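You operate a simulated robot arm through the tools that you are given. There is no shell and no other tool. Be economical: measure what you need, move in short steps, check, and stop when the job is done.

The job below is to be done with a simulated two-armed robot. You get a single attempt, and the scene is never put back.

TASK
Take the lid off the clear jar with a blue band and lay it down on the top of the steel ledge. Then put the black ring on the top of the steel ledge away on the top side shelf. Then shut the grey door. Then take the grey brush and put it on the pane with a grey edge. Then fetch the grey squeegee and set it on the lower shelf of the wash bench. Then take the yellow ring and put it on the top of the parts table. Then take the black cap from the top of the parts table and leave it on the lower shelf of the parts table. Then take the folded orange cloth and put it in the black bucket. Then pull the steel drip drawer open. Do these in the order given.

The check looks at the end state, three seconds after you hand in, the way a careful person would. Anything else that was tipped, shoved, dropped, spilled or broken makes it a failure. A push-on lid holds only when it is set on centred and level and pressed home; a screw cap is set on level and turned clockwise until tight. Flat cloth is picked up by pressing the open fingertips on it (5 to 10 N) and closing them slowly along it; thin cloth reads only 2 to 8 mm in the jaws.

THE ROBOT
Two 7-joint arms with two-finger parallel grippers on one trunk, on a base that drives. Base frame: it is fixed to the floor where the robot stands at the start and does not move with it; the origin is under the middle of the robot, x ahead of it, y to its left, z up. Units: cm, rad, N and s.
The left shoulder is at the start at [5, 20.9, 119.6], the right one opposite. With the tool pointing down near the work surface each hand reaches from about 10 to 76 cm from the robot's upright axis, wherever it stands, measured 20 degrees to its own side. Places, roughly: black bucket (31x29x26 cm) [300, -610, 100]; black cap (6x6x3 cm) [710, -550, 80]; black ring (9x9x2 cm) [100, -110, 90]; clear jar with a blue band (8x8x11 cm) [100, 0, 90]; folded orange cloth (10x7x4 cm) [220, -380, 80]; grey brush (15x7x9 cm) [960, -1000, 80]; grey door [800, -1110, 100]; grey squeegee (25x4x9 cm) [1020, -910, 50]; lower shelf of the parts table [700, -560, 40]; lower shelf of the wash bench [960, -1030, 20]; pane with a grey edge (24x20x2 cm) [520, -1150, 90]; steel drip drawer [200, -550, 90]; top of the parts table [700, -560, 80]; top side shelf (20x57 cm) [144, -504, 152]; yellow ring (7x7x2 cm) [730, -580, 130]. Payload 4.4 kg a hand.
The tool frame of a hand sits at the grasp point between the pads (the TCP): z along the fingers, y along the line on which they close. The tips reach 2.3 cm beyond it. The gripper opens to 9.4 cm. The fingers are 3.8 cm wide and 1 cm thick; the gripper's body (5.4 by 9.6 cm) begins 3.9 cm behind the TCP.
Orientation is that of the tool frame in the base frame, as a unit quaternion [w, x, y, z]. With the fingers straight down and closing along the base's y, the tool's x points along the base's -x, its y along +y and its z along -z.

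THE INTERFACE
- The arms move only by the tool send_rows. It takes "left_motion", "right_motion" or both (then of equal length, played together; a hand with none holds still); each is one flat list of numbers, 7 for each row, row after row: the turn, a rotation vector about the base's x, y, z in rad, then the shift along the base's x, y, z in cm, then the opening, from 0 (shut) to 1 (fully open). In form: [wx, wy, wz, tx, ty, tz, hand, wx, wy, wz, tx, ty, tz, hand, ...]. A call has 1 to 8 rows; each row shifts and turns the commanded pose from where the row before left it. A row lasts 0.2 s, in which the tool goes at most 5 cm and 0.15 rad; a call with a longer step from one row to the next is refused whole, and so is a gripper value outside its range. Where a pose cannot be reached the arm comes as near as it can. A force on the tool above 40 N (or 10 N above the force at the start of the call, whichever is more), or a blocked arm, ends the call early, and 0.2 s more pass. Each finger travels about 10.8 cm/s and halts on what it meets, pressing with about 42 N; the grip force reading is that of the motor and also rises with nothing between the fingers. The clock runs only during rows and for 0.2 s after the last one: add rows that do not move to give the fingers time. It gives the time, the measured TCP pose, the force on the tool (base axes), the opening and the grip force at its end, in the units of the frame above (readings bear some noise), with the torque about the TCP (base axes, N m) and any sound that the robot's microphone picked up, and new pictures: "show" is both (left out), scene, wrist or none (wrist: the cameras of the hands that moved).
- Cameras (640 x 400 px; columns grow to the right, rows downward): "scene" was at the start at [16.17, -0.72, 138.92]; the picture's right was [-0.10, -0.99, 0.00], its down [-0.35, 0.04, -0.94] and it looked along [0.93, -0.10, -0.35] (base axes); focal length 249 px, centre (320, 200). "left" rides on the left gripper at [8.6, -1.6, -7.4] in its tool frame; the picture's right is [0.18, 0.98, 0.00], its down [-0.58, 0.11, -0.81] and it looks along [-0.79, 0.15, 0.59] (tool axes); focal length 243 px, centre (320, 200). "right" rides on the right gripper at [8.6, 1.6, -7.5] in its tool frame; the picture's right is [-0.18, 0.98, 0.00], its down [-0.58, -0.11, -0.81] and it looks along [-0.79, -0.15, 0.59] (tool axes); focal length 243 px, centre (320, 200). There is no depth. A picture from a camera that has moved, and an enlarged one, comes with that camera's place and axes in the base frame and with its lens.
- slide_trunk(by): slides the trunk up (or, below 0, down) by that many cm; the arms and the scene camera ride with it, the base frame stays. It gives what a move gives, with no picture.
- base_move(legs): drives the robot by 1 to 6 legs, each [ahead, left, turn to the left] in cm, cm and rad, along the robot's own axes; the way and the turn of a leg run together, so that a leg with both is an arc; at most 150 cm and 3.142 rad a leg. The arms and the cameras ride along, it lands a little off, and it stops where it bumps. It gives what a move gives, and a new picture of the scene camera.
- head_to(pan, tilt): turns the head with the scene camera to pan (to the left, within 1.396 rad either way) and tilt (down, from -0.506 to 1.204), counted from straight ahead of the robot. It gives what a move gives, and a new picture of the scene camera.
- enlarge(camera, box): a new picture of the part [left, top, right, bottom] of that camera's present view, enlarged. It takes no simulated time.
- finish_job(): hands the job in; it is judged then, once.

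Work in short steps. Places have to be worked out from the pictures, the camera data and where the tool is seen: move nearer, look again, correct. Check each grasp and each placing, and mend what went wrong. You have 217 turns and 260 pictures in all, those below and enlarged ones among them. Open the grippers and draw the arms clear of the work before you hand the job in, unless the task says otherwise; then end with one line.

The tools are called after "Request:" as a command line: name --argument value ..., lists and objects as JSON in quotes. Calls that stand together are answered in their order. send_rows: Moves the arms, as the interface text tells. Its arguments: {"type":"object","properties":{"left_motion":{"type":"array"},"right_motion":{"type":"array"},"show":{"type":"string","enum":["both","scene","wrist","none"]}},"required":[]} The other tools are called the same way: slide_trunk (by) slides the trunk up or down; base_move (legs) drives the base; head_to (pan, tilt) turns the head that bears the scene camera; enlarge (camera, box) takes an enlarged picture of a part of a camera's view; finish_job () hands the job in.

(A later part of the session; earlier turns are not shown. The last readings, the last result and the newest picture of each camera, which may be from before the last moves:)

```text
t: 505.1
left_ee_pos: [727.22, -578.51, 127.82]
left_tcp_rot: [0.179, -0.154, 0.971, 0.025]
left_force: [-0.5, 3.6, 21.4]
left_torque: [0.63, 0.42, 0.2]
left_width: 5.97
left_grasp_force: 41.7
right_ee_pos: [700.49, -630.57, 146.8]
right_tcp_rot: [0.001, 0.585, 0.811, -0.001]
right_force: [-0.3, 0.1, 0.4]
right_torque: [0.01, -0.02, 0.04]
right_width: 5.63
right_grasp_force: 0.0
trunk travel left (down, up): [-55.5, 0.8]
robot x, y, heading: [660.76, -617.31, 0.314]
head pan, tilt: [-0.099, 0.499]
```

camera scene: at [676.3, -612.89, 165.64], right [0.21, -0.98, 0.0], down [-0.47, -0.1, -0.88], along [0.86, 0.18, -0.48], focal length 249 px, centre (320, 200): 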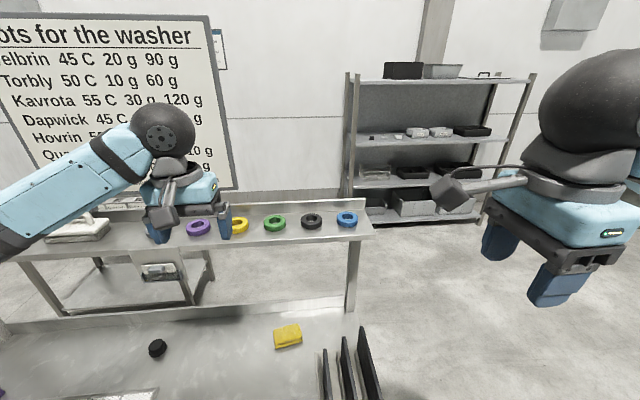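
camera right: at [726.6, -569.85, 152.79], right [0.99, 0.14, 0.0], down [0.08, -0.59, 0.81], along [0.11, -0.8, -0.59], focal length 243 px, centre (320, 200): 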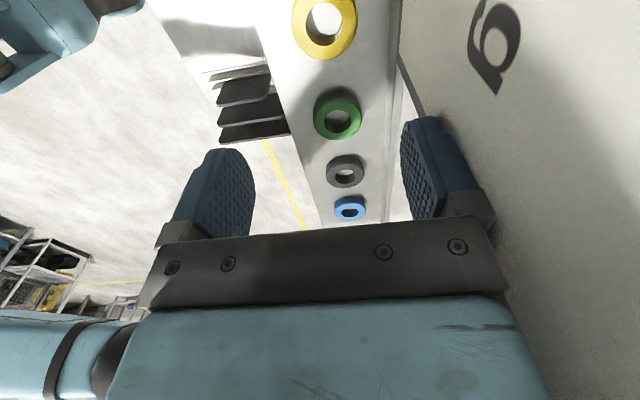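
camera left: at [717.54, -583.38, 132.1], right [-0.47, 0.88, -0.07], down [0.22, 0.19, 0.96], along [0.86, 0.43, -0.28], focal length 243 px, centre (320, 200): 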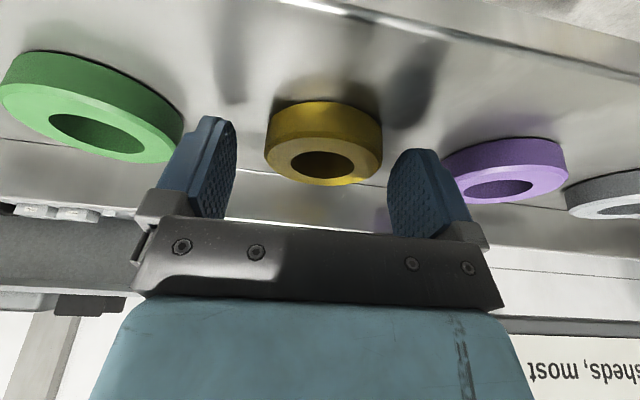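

Gripped at 5.97 cm. I lift 5 cm and check.

Request:
send_rows --left_motion '[0, 0, 0, 0, 0, 1.5, 0.4, 0, 0, 0, 0, 0, 2.5, 0.4, 0, 0, 0, -1, -0.3, 3, 0.4, 0, 0, 0, 0, 0, 0, 0.4]' --show "wrist"

```text
t: 506.1
left_ee_pos: [726.59, -578.69, 134.49]
left_tcp_rot: [0.177, -0.153, 0.972, 0.024]
left_force: [-0.7, 0.1, 0.6]
left_torque: [0.02, 0.0, -0.04]
left_width: 5.97
left_grasp_force: 42.2
right_ee_pos: [700.96, -630.32, 146.66]
right_tcp_rot: [-0.002, 0.585, 0.811, -0.002]
right_force: [-0.6, -0.2, 0.9]
right_torque: [0.02, 0.0, 0.01]
right_width: 5.62
right_grasp_force: 0.1
trunk travel left (down, up): [-55.5, 0.8]
robot x, y, heading: [660.87, -617.45, 0.313]
head pan, tilt: [-0.099, 0.499]
camera left: at [716.83, -583.53, 138.36], right [-0.47, 0.88, -0.07], down [0.21, 0.19, 0.96], along [0.86, 0.43, -0.28], focal length 243 px, centre (320, 200)
```

left: 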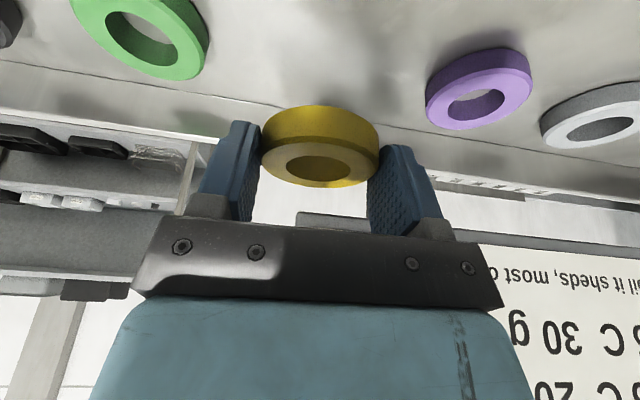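

Ring is held. I raise it, draw it back off the shelf to over free table area ([702,-586]), then lower.

Request:
send_rows --left_motion '[0, 0, 0, 0, 0, 4, 0.4, 0, 0, 0, -4.1, -1.2, 0, 0.4, 0, 0, 0, -4.1, -1.2, 0, 0.4, 0, 0, 0, -4.1, -1.2, 0, 0.4, 0, 0, 0, -4.1, -1.2, 0, 0.4, 0, 0, 0, -4.1, -1.2, 0, 0.4, 0, 0, 0, -4.1, -1.2, 0, 0.4]' --show "none"

Request:
slide_trunk --by -25

Request:
head_to --pan 0 --tilt 0.8

```text
t: 507.7
left_ee_pos: [701.65, -585.97, 138.62]
left_tcp_rot: [0.178, -0.153, 0.972, 0.026]
left_force: [-0.7, 0.7, -0.1]
left_torque: [-0.01, 0.0, 0.01]
left_width: 5.96
left_grasp_force: 42.1
right_ee_pos: [700.69, -630.56, 146.76]
right_tcp_rot: [-0.001, 0.585, 0.811, -0.001]
right_force: [0.3, -0.5, 0.8]
right_torque: [0.01, 0.0, 0.0]
right_width: 5.62
right_grasp_force: 0.1
trunk travel left (down, up): [-55.5, 0.8]
robot x, y, heading: [660.54, -617.3, 0.311]
head pan, tilt: [-0.099, 0.499]
```

```text
t: 510.3
left_ee_pos: [701.76, -585.95, 113.61]
left_tcp_rot: [0.178, -0.153, 0.972, 0.025]
left_force: [0.2, 0.0, -0.3]
left_torque: [0.0, 0.01, 0.0]
left_width: 5.99
left_grasp_force: 41.9
right_ee_pos: [700.93, -630.4, 121.73]
right_tcp_rot: [0.0, 0.585, 0.811, -0.002]
right_force: [-0.5, -1.5, 0.6]
right_torque: [-0.01, -0.01, 0.0]
right_width: 5.62
right_grasp_force: 0.2
trunk travel left (down, up): [-30.5, 25.8]
robot x, y, heading: [660.68, -617.17, 0.311]
head pan, tilt: [-0.099, 0.499]
```

```text
t: 511.1
left_ee_pos: [701.78, -585.91, 113.59]
left_tcp_rot: [0.178, -0.154, 0.972, 0.025]
left_force: [-0.1, 0.5, -0.8]
left_torque: [-0.01, 0.0, -0.02]
left_width: 5.96
left_grasp_force: 42.1
right_ee_pos: [700.81, -630.56, 121.73]
right_tcp_rot: [-0.001, 0.585, 0.811, -0.001]
right_force: [0.1, 0.0, -0.1]
right_torque: [0.03, 0.0, 0.01]
right_width: 5.62
right_grasp_force: 0.1
trunk travel left (down, up): [-30.5, 25.8]
robot x, y, heading: [661.02, -617.22, 0.312]
head pan, tilt: [0.0, 0.799]
camera scene: at [675.13, -612.39, 138.05], right [0.31, -0.95, 0.0], down [-0.68, -0.22, -0.7], along [0.66, 0.21, -0.72], focal length 249 px, centre (320, 200)
```

scene: 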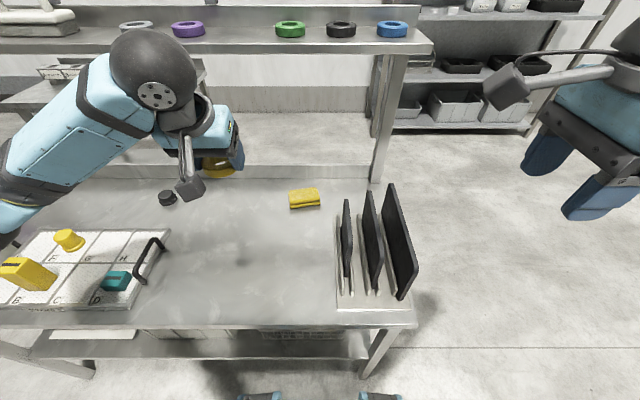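

The spot below is free. I lower the ring onto the table.

Request:
send_rows --left_motion '[0, 0, 0, 0, 0, -4.7, 0.4, 0, 0, 0, 0, 0, -4.7, 0.4, 0, 0, 0, 0, 0, -4.7, 0.4, 0, 0, 0, 0, 0, -4.7, 0.4, 0, 0, 0, 0, 0, -4.7, 0.4, 0, 0, 0, 0, 0, -3, 0.4, 0, 0, 0, 0, 0, -0.6, 0.4, 0, 0, 0, 0, 0, -0.5, 0.4]' --show "none"

Request:
send_rows --left_motion '[0, 0, 0, 0, 0, -0.5, 0.4, 0, 0, 0, 0, 0, -0.5, 0.4, 0, 0, 0, 0, 0, -0.4, 0.4, 0, 0, 0, 0, 0, -0.4, 0.4, 0, 0, 0, 0, 0, -0.4, 0.4]' --show "scene"

```text
t: 512.9
left_ee_pos: [701.83, -585.9, 86.08]
left_tcp_rot: [0.177, -0.154, 0.972, 0.026]
left_force: [0.8, -0.7, -1.2]
left_torque: [0.0, 0.01, 0.04]
left_width: 5.98
left_grasp_force: 41.8
right_ee_pos: [700.76, -630.35, 121.74]
right_tcp_rot: [-0.001, 0.584, 0.812, -0.001]
right_force: [0.5, 0.6, -0.6]
right_torque: [0.03, 0.0, 0.01]
right_width: 5.65
right_grasp_force: 0.0
trunk travel left (down, up): [-30.5, 25.8]
robot x, y, heading: [661.06, -617.02, 0.31]
head pan, tilt: [0.0, 0.799]
```

```text
t: 514.1
left_ee_pos: [701.8, -585.91, 83.73]
left_tcp_rot: [0.177, -0.153, 0.972, 0.025]
left_force: [-0.3, 0.2, 0.0]
left_torque: [-0.02, 0.03, -0.02]
left_width: 5.99
left_grasp_force: 41.7
right_ee_pos: [700.84, -630.5, 121.74]
right_tcp_rot: [-0.001, 0.585, 0.811, -0.002]
right_force: [-0.3, -1.4, 0.2]
right_torque: [0.05, 0.04, 0.01]
right_width: 5.63
right_grasp_force: 0.2
trunk travel left (down, up): [-30.5, 25.8]
robot x, y, heading: [660.87, -616.92, 0.312]
head pan, tilt: [0.0, 0.799]
camera scene: at [675.12, -612.39, 138.05], right [0.31, -0.95, 0.0], down [-0.68, -0.22, -0.7], along [0.66, 0.21, -0.72], focal length 249 px, centre (320, 200)
```

scene: 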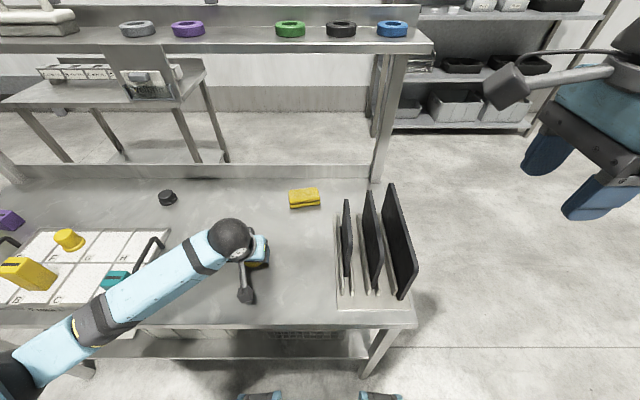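

Request:
send_rows --left_motion '[0, 0, 0, 0, 0, -0.4, 0.4, 0, 0, 0, 0, 0, -0.4, 0.4, 0, 0, 0, 0, 0, -0.4, 0.4, 0, 0, 0, 0, 0, -0.4, 0.4, 0, 0, 0, 0, 0, -0.4, 0.4]' --show "none"

```text
t: 515.2
left_ee_pos: [702.03, -585.9, 82.83]
left_tcp_rot: [0.186, -0.154, 0.97, 0.026]
left_force: [-7.9, -2.5, 22.0]
left_torque: [0.55, 0.65, 0.27]
left_width: 5.97
left_grasp_force: 42.3
right_ee_pos: [700.72, -630.52, 121.8]
right_tcp_rot: [-0.001, 0.586, 0.81, -0.001]
right_force: [0.3, 1.0, 0.1]
right_torque: [0.02, 0.03, -0.01]
right_width: 5.62
right_grasp_force: 0.0
trunk travel left (down, up): [-30.5, 25.8]
robot x, y, heading: [660.46, -617.09, 0.316]
head pan, tilt: [0.0, 0.799]
stopped in row 5 (left hand): the force on the tool passed its limit at 45 N (the readings are from after the stop); the commanded pose is now the measured one
```

Contact at z 82.8 (table ≈ 80). I open slightly, rise and back away.

Request:
send_rows --left_motion '[0, 0, 0, 0, 0, 0.1, 0.6, 0, 0, 0, 0, 0, 0, 0.9, 0, 0, 0, 0, 0, 0, 0.9, 0, 0, 0, 0, 0, 3, 0.9, 0, 0, 0, 0, 0, 4.8, 0.9, 0, 0, 0, 0, 0, 4.8, 0.9, 0, 0, 0, 0, 0, 4.8, 0.9]' --show "both"

```text
t: 516.8
left_ee_pos: [701.93, -585.84, 99.94]
left_tcp_rot: [0.181, -0.153, 0.971, 0.026]
left_force: [0.1, -0.1, -0.3]
left_torque: [0.0, -0.01, 0.0]
left_width: 8.49
left_grasp_force: 0.1
right_ee_pos: [700.87, -630.47, 121.76]
right_tcp_rot: [0.0, 0.585, 0.811, -0.002]
right_force: [0.4, 0.5, -0.6]
right_torque: [-0.01, -0.01, 0.01]
right_width: 5.64
right_grasp_force: 0.1
trunk travel left (down, up): [-30.5, 25.8]
robot x, y, heading: [660.65, -616.88, 0.309]
head pan, tilt: [0.0, 0.799]
camera scene: at [675.13, -612.35, 138.03], right [0.31, -0.95, 0.0], down [-0.68, -0.22, -0.7], along [0.66, 0.21, -0.72], focal length 249 px, centre (320, 200)
camera left: at [692.15, -590.73, 103.8], right [-0.47, 0.88, -0.07], down [0.2, 0.19, 0.96], along [0.86, 0.43, -0.27], focal length 243 px, centre (320, 200)
```

scene: 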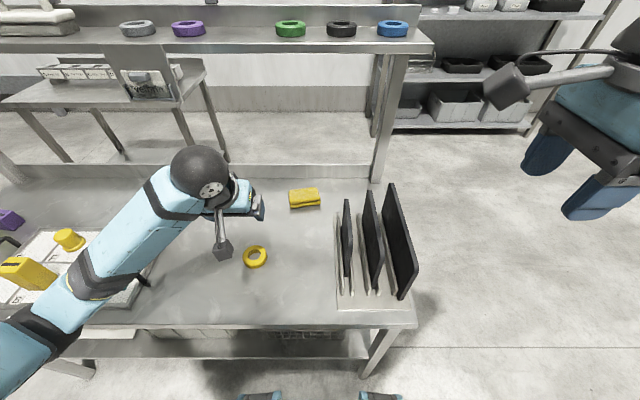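
left: 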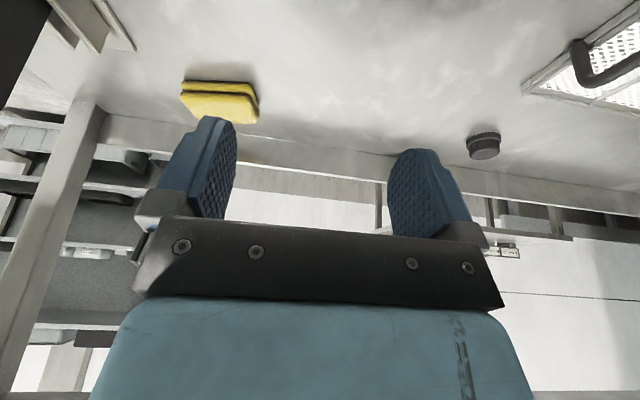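

Yellow ring is on the table. The cap is at [712.8,-549.6] (both views agree). I raise the hand and shift the base 28 cm left.

Request:
send_rows --left_motion '[0, 0, 0, 0, 0, 4, 0.9, 0, 0, 0, 0, 0, 3, 0.9]' --show "none"

Request:
base_move --legs '[[0, 28, 0]]'

```text
t: 517.4
left_ee_pos: [701.89, -585.94, 106.96]
left_tcp_rot: [0.182, -0.154, 0.971, 0.026]
left_force: [0.6, 0.0, 0.6]
left_torque: [-0.03, -0.03, 0.01]
left_width: 8.47
left_grasp_force: 0.2
right_ee_pos: [700.78, -630.53, 121.69]
right_tcp_rot: [-0.001, 0.585, 0.811, -0.001]
right_force: [-0.4, 0.5, 0.4]
right_torque: [0.01, 0.04, 0.02]
right_width: 5.66
right_grasp_force: 0.0
trunk travel left (down, up): [-30.5, 25.8]
robot x, y, heading: [660.71, -617.29, 0.313]
head pan, tilt: [0.0, 0.799]
```

```text
t: 520.4
left_ee_pos: [693.32, -559.26, 106.9]
left_tcp_rot: [0.183, -0.154, 0.971, 0.025]
left_force: [0.0, 0.7, 0.0]
left_torque: [0.03, -0.01, 0.0]
left_width: 8.46
left_grasp_force: 0.1
right_ee_pos: [692.17, -603.76, 121.66]
right_tcp_rot: [-0.001, 0.585, 0.811, -0.001]
right_force: [-0.4, -0.5, -0.5]
right_torque: [0.01, 0.02, 0.01]
right_width: 5.63
right_grasp_force: 0.0
trunk travel left (down, up): [-30.5, 25.8]
robot x, y, heading: [652.24, -590.57, 0.312]
head pan, tilt: [0.0, 0.799]
camera scene: at [666.52, -585.66, 138.05], right [0.31, -0.95, 0.0], down [-0.68, -0.22, -0.7], along [0.66, 0.21, -0.72], focal length 249 px, centre (320, 200)
```

scene: 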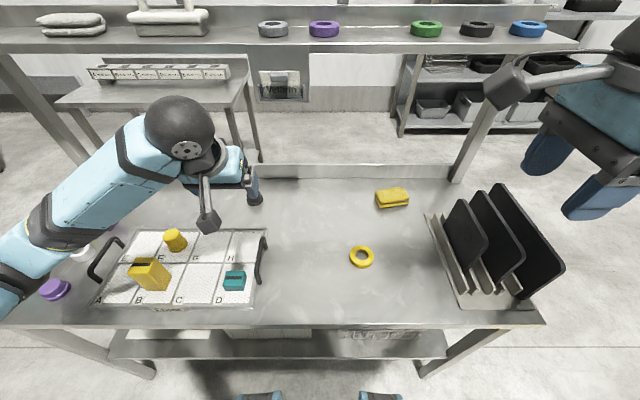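

I tilt the tool a bit more (so the wrist stays in front of the upper shelf) and move toward the cap at z≈100.

Request:
send_rows --left_motion '[0.038, -0.119, 0, 0, 0, -3, 0.9, 0.038, -0.119, 0, 0, 0, -3, 0.9, 0, 0, 0, 3.7, 1.9, 0, 0.9, 0, 0, 0, 3.7, 1.9, 0, 0.9, 0, 0, 0, 3.7, 1.9, 0, 0.9, 0, 0, 0, 3.7, 1.9, 0, 0.9, 0, 0, 0, 3.6, 1.9, -3, 0.9]' --show "wrist"

```text
refused: row 7 steps farther than a row can; nothing moved
```

Request:
send_rows --left_motion '[0.038, -0.119, 0, 0, 0, -3, 0.9, 0.038, -0.119, 0, 0, 0, -3, 0.9, 0, 0, 0, 3.7, 1.9, 0, 0.9, 0, 0, 0, 3.7, 1.9, 0, 0.9, 0, 0, 0, 3.7, 1.9, 0, 0.9, 0, 0, 0, 3.7, 1.9, 0, 0.9, 0, 0, 0, 3.6, 1.9, -1, 0.9, 0, 0, 0, 0, 0, -3, 0.9]' --show "wrist"

```text
t: 522.2
left_ee_pos: [711.76, -549.64, 96.98]
left_tcp_rot: [0.302, -0.148, 0.941, 0.043]
left_force: [-0.1, -0.1, 0.1]
left_torque: [-0.03, -0.02, -0.01]
left_width: 8.45
left_grasp_force: 0.0
right_ee_pos: [692.28, -603.88, 121.78]
right_tcp_rot: [0.0, 0.586, 0.81, -0.002]
right_force: [0.0, 0.8, 0.4]
right_torque: [0.04, 0.0, 0.0]
right_width: 5.64
right_grasp_force: 0.0
trunk travel left (down, up): [-30.5, 25.8]
robot x, y, heading: [651.91, -590.64, 0.305]
head pan, tilt: [0.0, 0.799]
camera left: at [701.49, -554.69, 97.99], right [-0.44, 0.89, -0.11], down [-0.03, 0.11, 0.99], along [0.9, 0.44, -0.02], focal length 243 px, centre (320, 200)
```

left: 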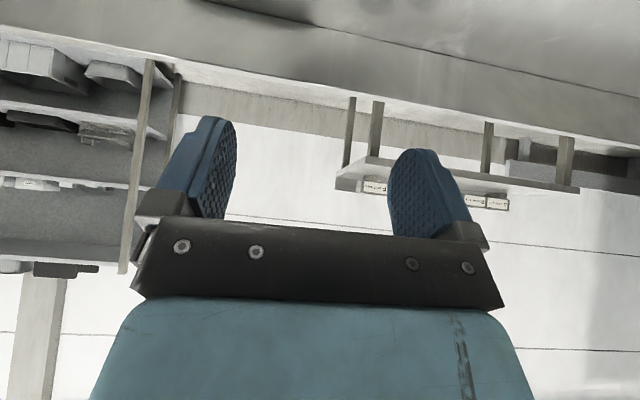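

Camera would come close to the table; I reduce the tilt slightly and descend to z≈89, then look.

Request:
send_rows --left_motion '[-0.037, 0.114, 0, 0.2, 0, 0, 0.9, 0, 0, 0, 0, 0, -4, 0.9, 0, 0, 0, 0, 0, -4, 0.9, 0, 0, 0, 0, 0, 0, 0.9]' --show "wrist"

Request:
enlarge --camera "scene" --box '[180, 110, 340, 230]'

```text
t: 523.2
left_ee_pos: [711.68, -550.08, 90.38]
left_tcp_rot: [0.253, -0.15, 0.955, 0.039]
left_force: [0.3, -0.2, -1.1]
left_torque: [-0.01, 0.01, 0.0]
left_width: 8.46
left_grasp_force: 0.2
right_ee_pos: [691.63, -604.69, 122.03]
right_tcp_rot: [-0.002, 0.585, 0.811, 0.005]
right_force: [0.0, 0.4, -0.1]
right_torque: [0.0, 0.01, 0.01]
right_width: 5.66
right_grasp_force: 0.1
trunk travel left (down, up): [-30.5, 25.8]
robot x, y, heading: [652.24, -590.39, 0.311]
head pan, tilt: [0.0, 0.799]
camera left: at [701.54, -555.03, 92.53], right [-0.45, 0.89, -0.09], down [0.07, 0.14, 0.99], along [0.89, 0.44, -0.12], focal length 243 px, centre (320, 200)
```

left: 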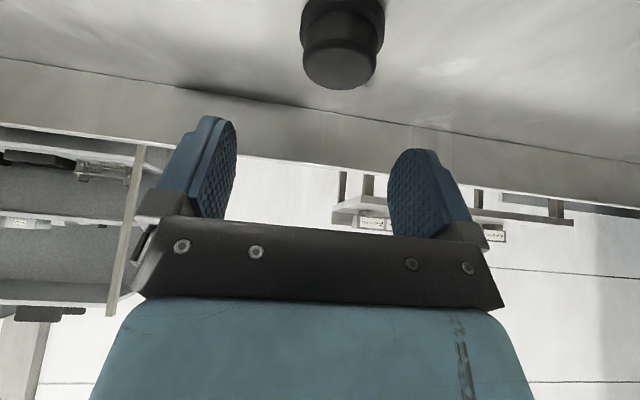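

```text
3.33 times, centred on (260, 170) of scene
camera zoom: at [665.78, -586.74, 138.37], right [0.31, -0.95, -0.01], down [-0.68, -0.21, -0.7], along [0.67, 0.22, -0.71], focal length 830 px, centre (520, 300)
```

zoom: 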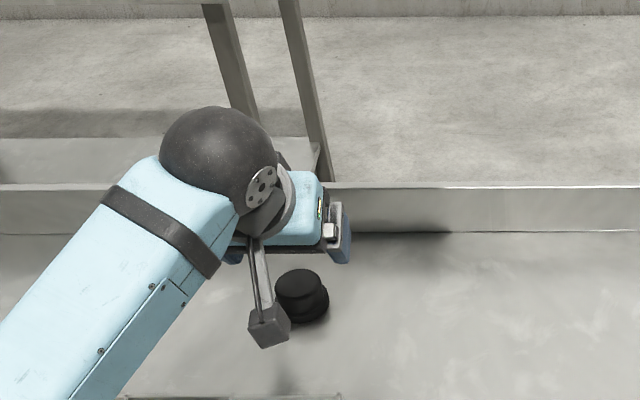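

The robot was nudged ~1 cm: the left forearm may be touching something on the table. I raise 3 cm and look at the left side.

Request:
send_rows --left_motion '[0, 0, 0, 0, 0, 3, 0.9, 0, 0, 0, 0, 0, 1, 0.9]' --show "none"

Request:
head_to --pan 0.5 --tilt 0.8

```text
t: 523.8
left_ee_pos: [711.93, -549.74, 92.62]
left_tcp_rot: [0.243, -0.151, 0.958, 0.034]
left_force: [-0.4, 0.6, 0.0]
left_torque: [0.03, -0.02, 0.02]
left_width: 8.43
left_grasp_force: 0.0
right_ee_pos: [692.2, -603.88, 121.53]
right_tcp_rot: [0.0, 0.586, 0.81, -0.002]
right_force: [-0.1, 0.2, 0.0]
right_torque: [-0.01, 0.01, -0.01]
right_width: 5.64
right_grasp_force: 0.1
trunk travel left (down, up): [-30.5, 25.8]
robot x, y, heading: [652.56, -590.82, 0.314]
head pan, tilt: [0.0, 0.799]
```

```text
t: 524.8
left_ee_pos: [712.09, -549.75, 92.88]
left_tcp_rot: [0.244, -0.15, 0.957, 0.034]
left_force: [0.4, -0.4, -0.2]
left_torque: [0.05, -0.04, 0.0]
left_width: 8.46
left_grasp_force: 0.1
right_ee_pos: [692.29, -603.77, 121.73]
right_tcp_rot: [-0.001, 0.586, 0.81, -0.001]
right_force: [0.4, 0.0, -1.1]
right_torque: [0.02, 0.01, 0.0]
right_width: 5.63
right_grasp_force: 0.1
trunk travel left (down, up): [-30.5, 25.8]
robot x, y, heading: [652.25, -590.25, 0.313]
head pan, tilt: [0.499, 0.799]
camera scene: at [664.42, -582.3, 138.05], right [0.72, -0.69, 0.0], down [-0.49, -0.52, -0.7], along [0.48, 0.5, -0.72], focal length 249 px, centre (320, 200)
```

scene: 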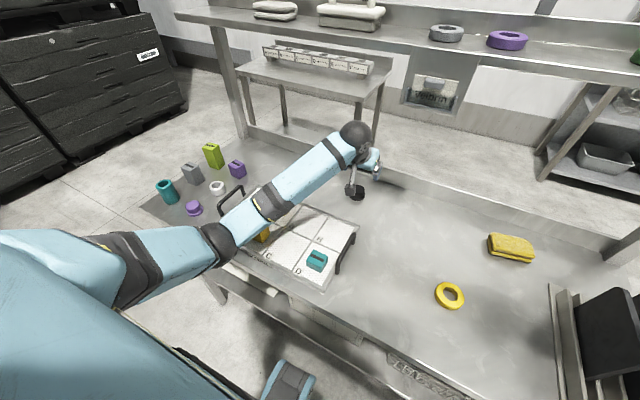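

The left forearm lies over the tray with the yellow block. I lift the left hand away and will use the right hand, whose forearm comes from the clear side.

Request:
send_rows --left_motion '[0, 0, 0, -1.5, -0.5, 2, 0.9, 0, 0, 0, -3.5, -1.1, 3, 0.9, 0, 0, 0, -3.5, -1.1, 3, 0.9, 0, 0, 0, -3.5, -1.1, 3, 0.9, 0, 0, 0, -3, -1, 3.7, 0.9, 0, 0, 0, -3, -1, 3.7, 0.9, 0, 0, 0, -3, -1, 3.7, 0.9, 0, 0, 0, -3, -1, 3.7, 0.9]' --show "scene"

Request:
enlarge --camera "scene" --box '[130, 120, 390, 300]'

```text
t: 526.5
left_ee_pos: [687.96, -557.49, 118.86]
left_tcp_rot: [0.244, -0.152, 0.957, 0.036]
left_force: [0.7, -0.2, -0.9]
left_torque: [0.05, -0.02, 0.02]
left_width: 8.48
left_grasp_force: 0.0
right_ee_pos: [692.08, -603.95, 121.66]
right_tcp_rot: [-0.001, 0.585, 0.811, 0.0]
right_force: [-0.3, -1.1, 0.8]
right_torque: [-0.03, 0.0, 0.0]
right_width: 5.64
right_grasp_force: 0.0
trunk travel left (down, up): [-30.5, 25.8]
robot x, y, heading: [652.07, -590.24, 0.307]
head pan, tilt: [0.499, 0.799]
camera scene: at [664.32, -582.4, 138.05], right [0.72, -0.69, 0.0], down [-0.49, -0.52, -0.7], along [0.48, 0.51, -0.72], focal length 249 px, centre (320, 200)
```

scene: 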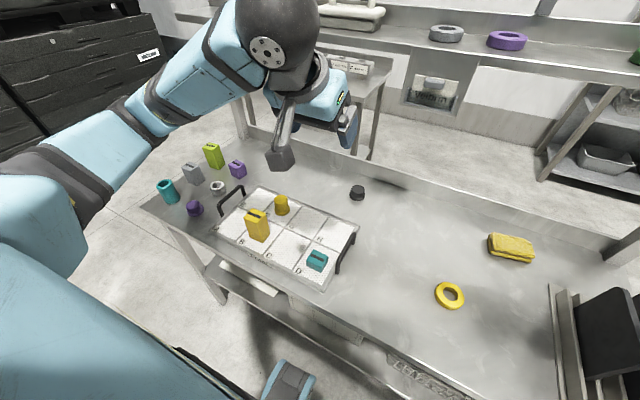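

```text
2.22 times, centred on (260, 210) of scene
camera zoom: at [664.32, -582.4, 138.05], right [0.72, -0.69, 0.0], down [-0.49, -0.52, -0.7], along [0.48, 0.51, -0.72], focal length 554 px, centre (453, 178)
```

zoom: 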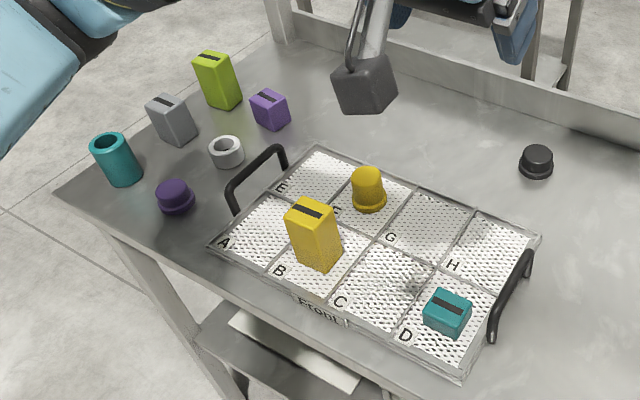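

Everything on the tray still stands. I move the base 36 cm left and turn the right gripper back to close sideways.

Request:
base_move --legs '[[-1, 36, 0]]'

Request:
send_rows --right_motion '[0, 0, 0.15, 0, 0, 0, 0.9, 0, 0, 0.15, 0, 0, 0, 0.9, 0, 0, 0.15, 0, 0, 0, 0.9, 0, 0, 0.15, 0, 0, 0, 0.9, 0, 0, 0.15, 0, 0, 0, 0.9, 0, 0, 0.15, 0, 0, 0, 0.9, 0, 0, 0.15, 0, 0, 0, 0.9, 0, 0, 0.15, 0, 0, 0, 0.9]' --show "none"

Request:
send_rows --right_motion '[0, 0, 0.15, 0, 0, 0, 0.9, 0, 0, 0.15, 0, 0, 0, 0.9, 0, 0, 0.06, 0, 0, 0, 0.9, 0.04, -0.124, 0, 0, 0, 0, 0.9, 0.04, -0.124, 0, 0, 0, 0, 0.9, 0.04, -0.124, 0, 0, 0, 0, 0.9]' --show "scene"

```text
t: 530.3
left_ee_pos: [675.9, -523.55, 118.83]
left_tcp_rot: [0.244, -0.153, 0.957, 0.035]
left_force: [-0.5, -0.2, -0.3]
left_torque: [0.0, 0.04, 0.01]
left_width: 8.41
left_grasp_force: 0.1
right_ee_pos: [680.26, -569.85, 121.59]
right_tcp_rot: [-0.001, 0.584, 0.812, -0.002]
right_force: [-0.6, -0.5, -0.2]
right_torque: [-0.02, 0.0, -0.01]
right_width: 5.65
right_grasp_force: 0.0
trunk travel left (down, up): [-30.5, 25.8]
robot x, y, heading: [640.67, -556.71, 0.314]
head pan, tilt: [0.499, 0.799]
camera scene: at [652.38, -548.46, 138.05], right [0.73, -0.69, 0.0], down [-0.49, -0.52, -0.7], along [0.48, 0.51, -0.72], focal length 249 px, centre (320, 200)
```

scene: 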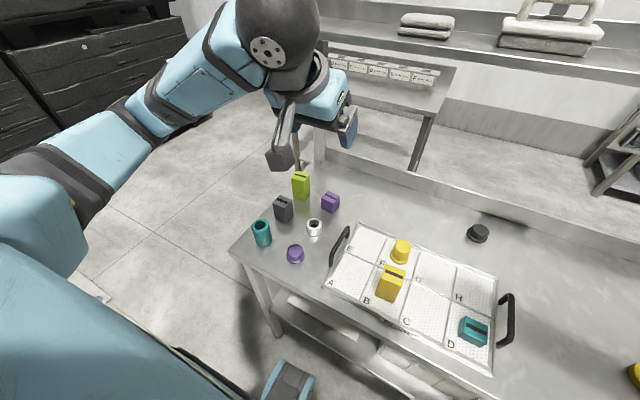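

```text
t: 532.1
left_ee_pos: [676.0, -523.35, 118.71]
left_tcp_rot: [0.244, -0.153, 0.957, 0.036]
left_force: [0.1, -0.3, 0.2]
left_torque: [0.01, 0.02, 0.01]
left_width: 8.46
left_grasp_force: 0.1
right_ee_pos: [680.29, -569.75, 121.65]
right_tcp_rot: [0.0, 0.022, 1.0, -0.002]
right_force: [-0.1, -0.2, 1.1]
right_torque: [-0.02, -0.03, 0.0]
right_width: 8.43
right_grasp_force: 0.2
trunk travel left (down, up): [-30.5, 25.8]
robot x, y, heading: [640.13, -556.74, 0.315]
head pan, tilt: [0.499, 0.799]
```

```text
t: 533.5
left_ee_pos: [675.89, -523.33, 118.85]
left_tcp_rot: [0.244, -0.154, 0.957, 0.036]
left_force: [-0.7, -0.2, 0.8]
left_torque: [-0.04, -0.01, 0.02]
left_width: 8.45
left_grasp_force: 0.1
right_ee_pos: [682.08, -568.94, 122.87]
right_tcp_rot: [0.192, -0.152, 0.969, 0.028]
right_force: [0.1, -0.1, -0.1]
right_torque: [-0.01, 0.04, 0.0]
right_width: 8.47
right_grasp_force: 0.0
right hand out of reach, approached as far as the arm can: row 6
trunk travel left (down, up): [-30.5, 25.8]
robot x, y, heading: [640.36, -556.36, 0.312]
head pan, tilt: [0.499, 0.799]
camera scene: at [652.4, -548.42, 138.04], right [0.73, -0.69, 0.0], down [-0.49, -0.52, -0.7], along [0.48, 0.51, -0.72], focal length 249 px, centre (320, 200)
```

scene: 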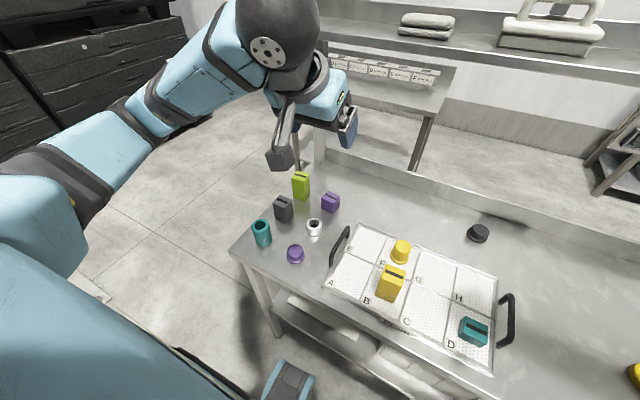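

Tilted ~0.39 rad and yaw set. I bring the right hand toward the cap, then descend to z≈91 and look.

Request:
send_rows --right_motion '[0, 0, 0, 2, 1, -4.3, 0.9, 0, 0, 0, 2, 1, -4.3, 0.9, 0, 0, 0, 2, 1, -4.3, 0.9, 0, 0, 0, 2, 1, -4.3, 0.9, 0, 0, 0, 2, 1, -4.3, 0.9, 0, 0, 0, 3.6, 2.6, 0, 0.9, 0, 0, 0, 3.6, 2.6, 0, 0.9, 0, 0, 0, 3.6, 2.6, 0, 0.9]' --show "none"

Request:
send_rows --right_motion '[0, 0, 0, 3.6, 2.9, 0, 0.9, 0, 0, 0, 3.6, 2.9, 0, 0.9, 0, 0, 0, 2, 0.9, -2, 0.9, 0, 0, 0, 0, 0, -4, 0.9, 0, 0, 0, 0, 0, -3, 0.9, 0, 0, 0, 0, 0, 0, 0.9]' --show "wrist"

```text
t: 535.3
left_ee_pos: [676.1, -523.35, 118.78]
left_tcp_rot: [0.245, -0.154, 0.957, 0.035]
left_force: [-0.4, 0.0, 0.1]
left_torque: [-0.01, -0.01, 0.02]
left_width: 8.45
left_grasp_force: 0.1
right_ee_pos: [702.9, -556.04, 101.39]
right_tcp_rot: [0.192, -0.153, 0.969, 0.028]
right_force: [0.3, 0.6, 0.4]
right_torque: [-0.03, 0.02, 0.01]
right_width: 8.48
right_grasp_force: 0.0
trunk travel left (down, up): [-30.5, 25.8]
robot x, y, heading: [640.22, -556.42, 0.312]
head pan, tilt: [0.499, 0.799]
```

```text
t: 536.7
left_ee_pos: [675.96, -523.45, 118.74]
left_tcp_rot: [0.244, -0.154, 0.957, 0.036]
left_force: [-0.3, 0.6, 0.7]
left_torque: [0.01, -0.01, 0.0]
left_width: 8.49
left_grasp_force: 0.0
right_ee_pos: [711.99, -549.43, 92.32]
right_tcp_rot: [0.193, -0.153, 0.969, 0.028]
right_force: [0.3, -0.1, -0.7]
right_torque: [-0.01, 0.01, -0.02]
right_width: 8.47
right_grasp_force: 0.0
trunk travel left (down, up): [-30.5, 25.8]
robot x, y, heading: [639.94, -556.8, 0.315]
head pan, tilt: [0.499, 0.799]
camera right: at [701.2, -551.3, 96.0], right [-0.14, 0.99, 0.07], down [0.25, -0.03, 0.97], along [0.96, 0.15, -0.24], focal length 243 px, centre (320, 200)
```

right: 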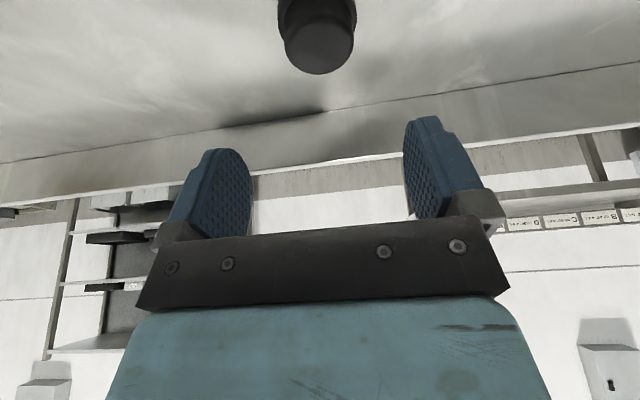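

Cap centred laterally; I go 0.7 cm further and descend to z 83.2, then close.

Request:
send_rows --right_motion '[0, 0, 0, 0.6, 0.3, -4, 0.9, 0, 0, 0, 0, 0, -3.5, 0.9, 0, 0, 0, 0, 0, -1, 0.9, 0, 0, 0, 0, 0, -0.5, 0.9, 0, 0, 0, 0, 0, 0, 0.7, 0, 0, 0, 0, 0, 0, 0.5, 0, 0, 0, 0, 0, 0, 0.4]' --show "wrist"

```text
t: 538.3
left_ee_pos: [675.96, -523.45, 118.84]
left_tcp_rot: [0.246, -0.153, 0.956, 0.035]
left_force: [0.1, -0.7, 1.0]
left_torque: [0.0, 0.0, 0.0]
left_width: 8.46
left_grasp_force: 0.0
right_ee_pos: [712.7, -549.11, 83.45]
right_tcp_rot: [0.193, -0.153, 0.969, 0.029]
right_force: [0.0, 1.4, 7.3]
right_torque: [0.26, 0.06, 0.0]
right_width: 4.28
right_grasp_force: 42.4
trunk travel left (down, up): [-30.5, 25.8]
robot x, y, heading: [640.14, -556.35, 0.318]
head pan, tilt: [0.499, 0.799]
camera right: at [701.83, -551.02, 87.12], right [-0.14, 0.99, 0.07], down [0.25, -0.03, 0.97], along [0.96, 0.15, -0.24], focal length 243 px, centre (320, 200)
```

right: 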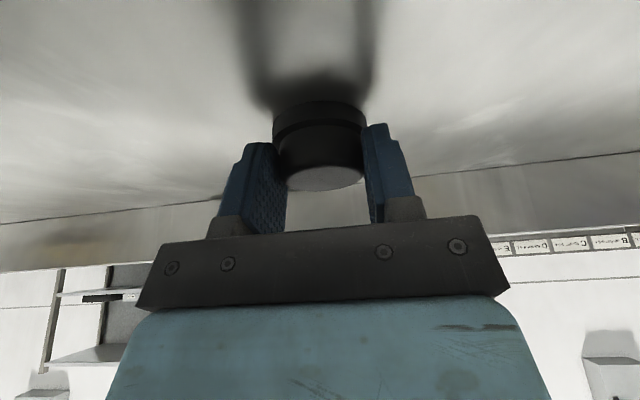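

Cap gripped (4.3 cm). I lift it, draw it back from under the shelf, and back the base off 30 cm.

Request:
send_rows --right_motion '[0, 0, 0, 0, 0, 3, 0.35, 0, 0, 0, -2, -1.2, 3.5, 0.35, 0, 0, 0, -3.5, -1.5, 2.5, 0.35, 0, 0, 0, -4, -1.4, 2, 0.35, 0, 0, 0, -4, -1.4, 2, 0.35, 0, 0, 0, -4, -1.4, 2, 0.35]' --show "none"

Request:
base_move --legs '[[-38, 0, 0]]'

Request:
head_to --pan 0 --tilt 0.7

```text
t: 539.7
left_ee_pos: [675.91, -523.45, 118.83]
left_tcp_rot: [0.246, -0.152, 0.957, 0.035]
left_force: [0.6, 0.5, 0.4]
left_torque: [0.01, 0.01, -0.01]
left_width: 8.45
left_grasp_force: 0.0
right_ee_pos: [695.05, -556.11, 98.53]
right_tcp_rot: [0.192, -0.153, 0.969, 0.028]
right_force: [0.0, -0.4, -0.5]
right_torque: [-0.03, 0.01, 0.01]
right_width: 4.29
right_grasp_force: 42.1
trunk travel left (down, up): [-30.5, 25.8]
robot x, y, heading: [640.25, -556.58, 0.312]
head pan, tilt: [0.499, 0.799]
```

```text
t: 542.1
left_ee_pos: [639.65, -535.28, 118.77]
left_tcp_rot: [0.245, -0.154, 0.957, 0.035]
left_force: [0.1, 0.7, 1.5]
left_torque: [-0.01, 0.01, 0.05]
left_width: 8.46
left_grasp_force: 0.0
right_ee_pos: [658.86, -567.81, 98.42]
right_tcp_rot: [0.192, -0.154, 0.969, 0.028]
right_force: [0.3, -0.9, -1.0]
right_torque: [0.03, -0.02, -0.01]
right_width: 4.27
right_grasp_force: 41.8
trunk travel left (down, up): [-30.5, 25.8]
robot x, y, heading: [604.76, -568.28, 0.322]
head pan, tilt: [0.499, 0.799]
camera scene: at [616.18, -560.29, 138.05], right [0.73, -0.69, 0.0], down [-0.49, -0.52, -0.7], along [0.48, 0.51, -0.72], focal length 249 px, centre (320, 200)
```

scene: 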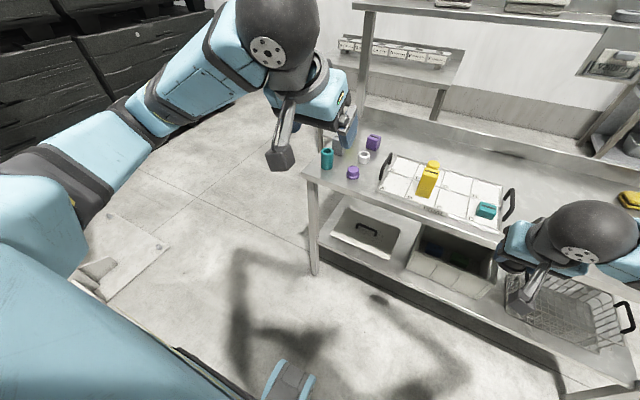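

```text
t: 543.0
left_ee_pos: [639.8, -535.26, 118.74]
left_tcp_rot: [0.245, -0.154, 0.957, 0.035]
left_force: [0.6, 0.0, -0.1]
left_torque: [0.01, 0.01, 0.01]
left_width: 8.46
left_grasp_force: 0.0
right_ee_pos: [658.69, -567.77, 98.39]
right_tcp_rot: [0.192, -0.154, 0.969, 0.028]
right_force: [-1.1, -0.2, -1.2]
right_torque: [-0.03, 0.02, 0.02]
right_width: 4.3
right_grasp_force: 42.1
trunk travel left (down, up): [-30.5, 25.8]
robot x, y, heading: [604.09, -568.4, 0.32]
head pan, tilt: [0.0, 0.7]
camera scene: at [618.75, -563.5, 138.87], right [0.31, -0.95, 0.0], down [-0.61, -0.2, -0.76], along [0.73, 0.24, -0.64], focal length 249 px, centre (320, 200)
```

scene: 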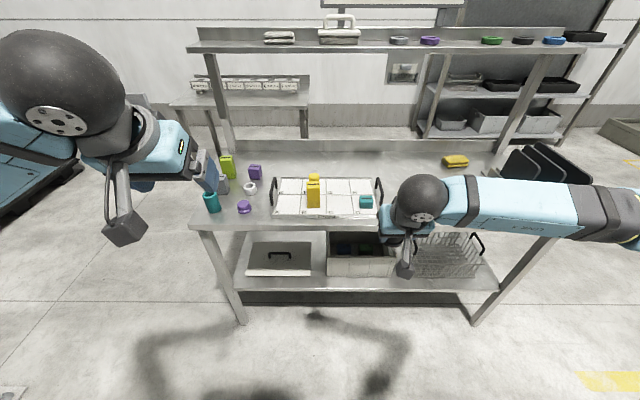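

I check the lower shelf closely for free spots.

Request:
enlarge --camera "scene" --box '[320, 210, 560, 340]'

```text
2.67 times, centred on (440, 275) of scene
camera zoom: at [618.75, -563.5, 138.87], right [0.31, -0.95, 0.0], down [-0.61, -0.2, -0.76], along [0.73, 0.24, -0.64], focal length 664 px, centre (0, 0)
```

zoom: 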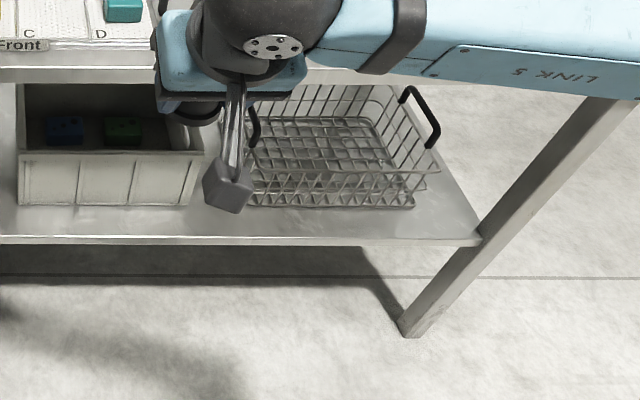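

The gap between bin and basket (center ≈[690,-579], n≈480, L≈-762) is free. I shift right 20 cm and lower the cap in front of the table.

Request:
base_move --legs '[[0, -20.5, -0.01]]'

Request:
send_rows --right_motion '[0, 0, 0, 0, 0, -4.7, 0.35, 0, 0, 0, 0, 0, -4.7, 0.35, 0, 0, 0, 0, 0, -4.7, 0.35, 0, 0, 0, 0, 0, -4.7, 0.35, 0, 0, 0, 0, 0, -4.7, 0.35, 0, 0, 0, 0, 0, -4.7, 0.35, 0, 0, 0, 0, 0, -4.7, 0.35, 0, 0, 0, 0, 0, -4.7, 0.35]' --show "none"

Request:
send_rows --right_motion '[0, 0, 0, 0, 0, -4.7, 0.35, 0, 0, 0, 0, 0, -4.7, 0.35, 0, 0, 0, 0, 0, -3.5, 0.35, 0, 0, 0, 0, 0, 0, 0.35]' --show "both"

```text
t: 545.4
left_ee_pos: [646.37, -555.05, 118.81]
left_tcp_rot: [0.245, -0.149, 0.958, 0.034]
left_force: [-0.3, 0.2, 0.3]
left_torque: [-0.01, 0.02, 0.01]
left_width: 8.46
left_grasp_force: 0.0
right_ee_pos: [665.21, -587.89, 98.45]
right_tcp_rot: [0.192, -0.149, 0.97, 0.028]
right_force: [-0.6, 0.3, 0.8]
right_torque: [0.03, 0.03, -0.01]
right_width: 4.3
right_grasp_force: 41.8
trunk travel left (down, up): [-30.5, 25.8]
robot x, y, heading: [610.32, -588.36, 0.308]
head pan, tilt: [0.0, 0.7]
camera scene: at [625.11, -583.22, 138.87], right [0.3, -0.95, 0.0], down [-0.61, -0.19, -0.76], along [0.73, 0.23, -0.64], focal length 249 px, centre (320, 200)
```

scene: 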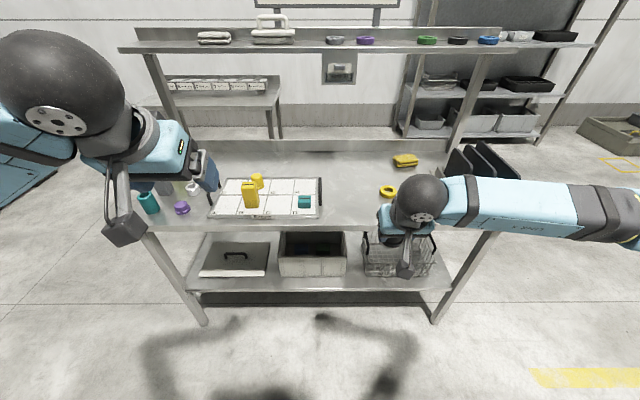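

```text
t: 547.2
left_ee_pos: [646.47, -555.11, 118.89]
left_tcp_rot: [0.245, -0.149, 0.958, 0.034]
left_force: [0.0, 0.5, 0.2]
left_torque: [0.01, -0.01, -0.01]
left_width: 8.47
left_grasp_force: 0.1
right_ee_pos: [665.14, -587.78, 60.8]
right_tcp_rot: [0.193, -0.149, 0.969, 0.028]
right_force: [-0.2, -0.6, -0.6]
right_torque: [0.03, -0.02, -0.01]
right_width: 4.29
right_grasp_force: 41.9
trunk travel left (down, up): [-30.5, 25.8]
robot x, y, heading: [610.33, -588.08, 0.305]
head pan, tilt: [0.0, 0.7]
```

```text
t: 548.2
left_ee_pos: [646.39, -555.13, 118.79]
left_tcp_rot: [0.245, -0.148, 0.958, 0.034]
left_force: [1.2, 0.0, 0.0]
left_torque: [-0.03, 0.0, 0.02]
left_width: 8.45
left_grasp_force: 0.0
right_ee_pos: [665.08, -587.82, 47.93]
right_tcp_rot: [0.192, -0.15, 0.97, 0.028]
right_force: [0.0, 0.1, -0.7]
right_torque: [0.0, -0.03, 0.01]
right_width: 4.32
right_grasp_force: 42.1
trunk travel left (down, up): [-30.5, 25.8]
robot x, y, heading: [610.6, -587.86, 0.308]
head pan, tilt: [0.0, 0.7]
camera scene: at [625.09, -583.23, 138.88], right [0.3, -0.95, 0.0], down [-0.61, -0.19, -0.77], along [0.73, 0.23, -0.64], focal length 249 px, centre (320, 200)
camera right: at [654.33, -589.64, 51.58], right [-0.13, 0.99, 0.07], down [0.25, -0.03, 0.97], along [0.96, 0.14, -0.24], focal length 243 px, centre (320, 200)
```

scene: 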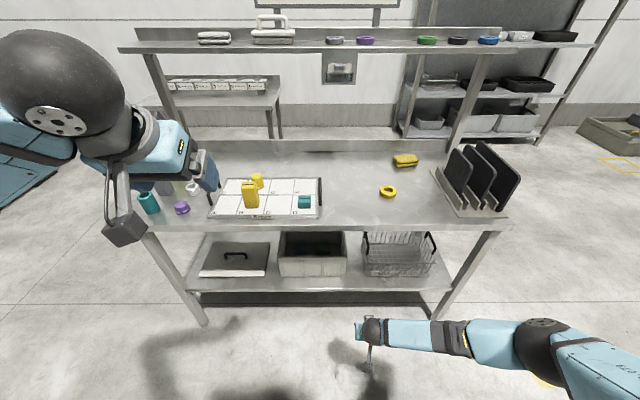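
right: 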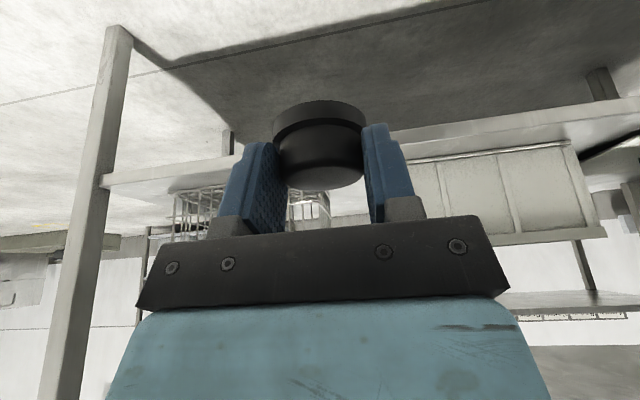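

Aligned within ~1.5 cm. I drive 21 cm forward and 1.5 cm left and look again.

Request:
base_move --legs '[[21, 1.5, 0]]'

Request:
enlarge --camera "scene" --box '[300, 200, 480, 380]'

Request:
enlarge --camera "right" --box '[0, 0, 640, 400]'

```text
t: 549.9
left_ee_pos: [665.84, -547.44, 118.68]
left_tcp_rot: [0.245, -0.149, 0.957, 0.034]
left_force: [0.2, -0.3, 0.0]
left_torque: [-0.03, 0.0, 0.0]
left_width: 8.45
left_grasp_force: 0.1
right_ee_pos: [684.65, -580.07, 47.94]
right_tcp_rot: [0.192, -0.149, 0.97, 0.027]
right_force: [-0.6, -0.4, -0.4]
right_torque: [-0.01, 0.0, 0.01]
right_width: 4.29
right_grasp_force: 41.9
trunk travel left (down, up): [-30.5, 25.8]
robot x, y, heading: [630.21, -580.26, 0.304]
head pan, tilt: [0.0, 0.7]
camera scene: at [644.67, -575.43, 138.86], right [0.3, -0.95, 0.0], down [-0.61, -0.19, -0.76], along [0.73, 0.23, -0.64], focal length 249 px, centre (320, 200)
```

scene: 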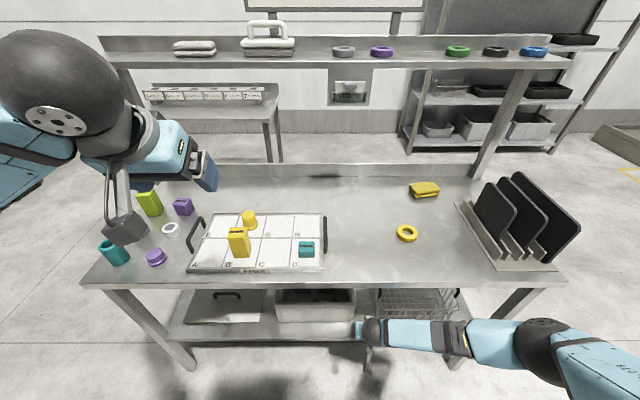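

```text
2.22 times, centred on (390, 290) of scene
camera zoom: at [644.67, -575.43, 138.86], right [0.3, -0.95, 0.0], down [-0.61, -0.19, -0.76], along [0.73, 0.23, -0.64], focal length 554 px, centre (164, 0)
```

zoom: 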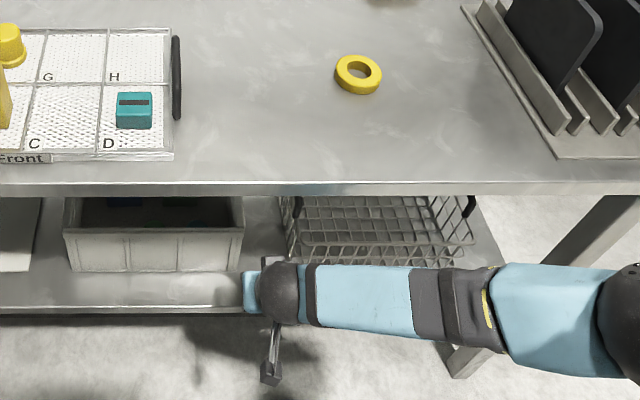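

```text
1.00 times, centred on (320, 200) of right (not enlarged: the box is as wide or as high as the picture)
camera zoom: at [673.85, -581.87, 51.58], right [-0.13, 0.99, 0.07], down [0.25, -0.03, 0.97], along [0.96, 0.14, -0.24], focal length 243 px, centre (320, 200)
```

zoom: 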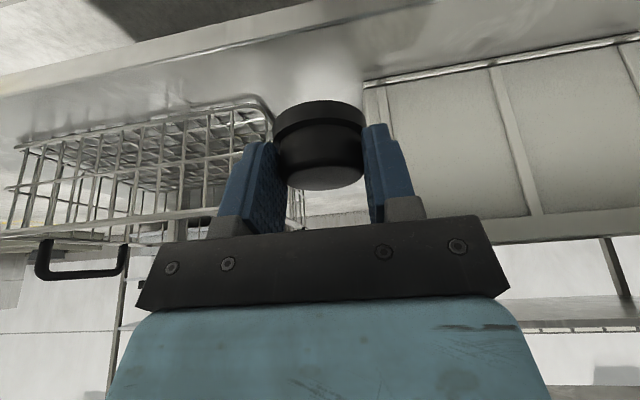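

Gap spans L≈-758.5…-766; I shift to its centre and 3.5 cm in, then lower until contact.

Request:
send_rows --right_motion '[0, 0, 0, 1.8, 0.1, 0, 0.35, 0, 0, 0, 1.8, 0.1, 0, 0.35, 0, 0, 0, 0, 0, -2, 0.35, 0, 0, 0, 0, 0, -1, 0.35, 0, 0, 0, 0, 0, -0.5, 0.35, 0, 0, 0, 0, 0, -0.4, 0.35, 0, 0, 0, 0, 0, -0.4, 0.35]' --show "wrist"

```text
t: 551.5
left_ee_pos: [665.85, -547.49, 118.81]
left_tcp_rot: [0.244, -0.148, 0.958, 0.034]
left_force: [0.5, -0.6, 0.5]
left_torque: [-0.03, -0.01, 0.02]
left_width: 8.46
left_grasp_force: 0.0
right_ee_pos: [688.26, -579.83, 43.6]
right_tcp_rot: [0.192, -0.149, 0.97, 0.027]
right_force: [-0.1, -0.3, 0.2]
right_torque: [0.03, 0.0, -0.01]
right_width: 4.26
right_grasp_force: 42.5
trunk travel left (down, up): [-30.5, 25.8]
robot x, y, heading: [629.82, -580.44, 0.306]
head pan, tilt: [0.0, 0.7]
camera right: at [677.43, -581.67, 47.34], right [-0.13, 0.99, 0.07], down [0.25, -0.03, 0.97], along [0.96, 0.14, -0.24], focal length 243 px, centre (320, 200)
```

right: 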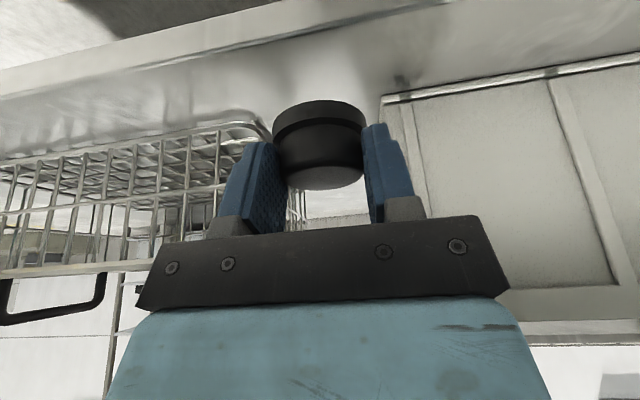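

Request:
send_rows --right_motion '[0, 0, 0, 0, 0, -0.4, 0.35, 0, 0, 0, 0, 0, -0.4, 0.35, 0, 0, 0, 0, 0, -0.4, 0.35, 0, 0, 0, 0, 0, -0.4, 0.35, 0, 0, 0, 0, 0, -0.4, 0.35, 0, 0, 0, 0, 0, -0.4, 0.35]' --show "none"

```text
t: 552.9
left_ee_pos: [665.89, -547.32, 118.78]
left_tcp_rot: [0.244, -0.149, 0.958, 0.034]
left_force: [0.7, -0.1, -0.9]
left_torque: [0.02, 0.0, 0.0]
left_width: 8.46
left_grasp_force: 0.1
right_ee_pos: [688.15, -579.91, 41.25]
right_tcp_rot: [0.192, -0.148, 0.97, 0.026]
right_force: [0.0, 0.1, -0.8]
right_torque: [0.02, -0.03, 0.01]
right_width: 4.28
right_grasp_force: 42.2
trunk travel left (down, up): [-30.5, 25.8]
robot x, y, heading: [630.15, -580.74, 0.306]
head pan, tilt: [0.0, 0.7]
```

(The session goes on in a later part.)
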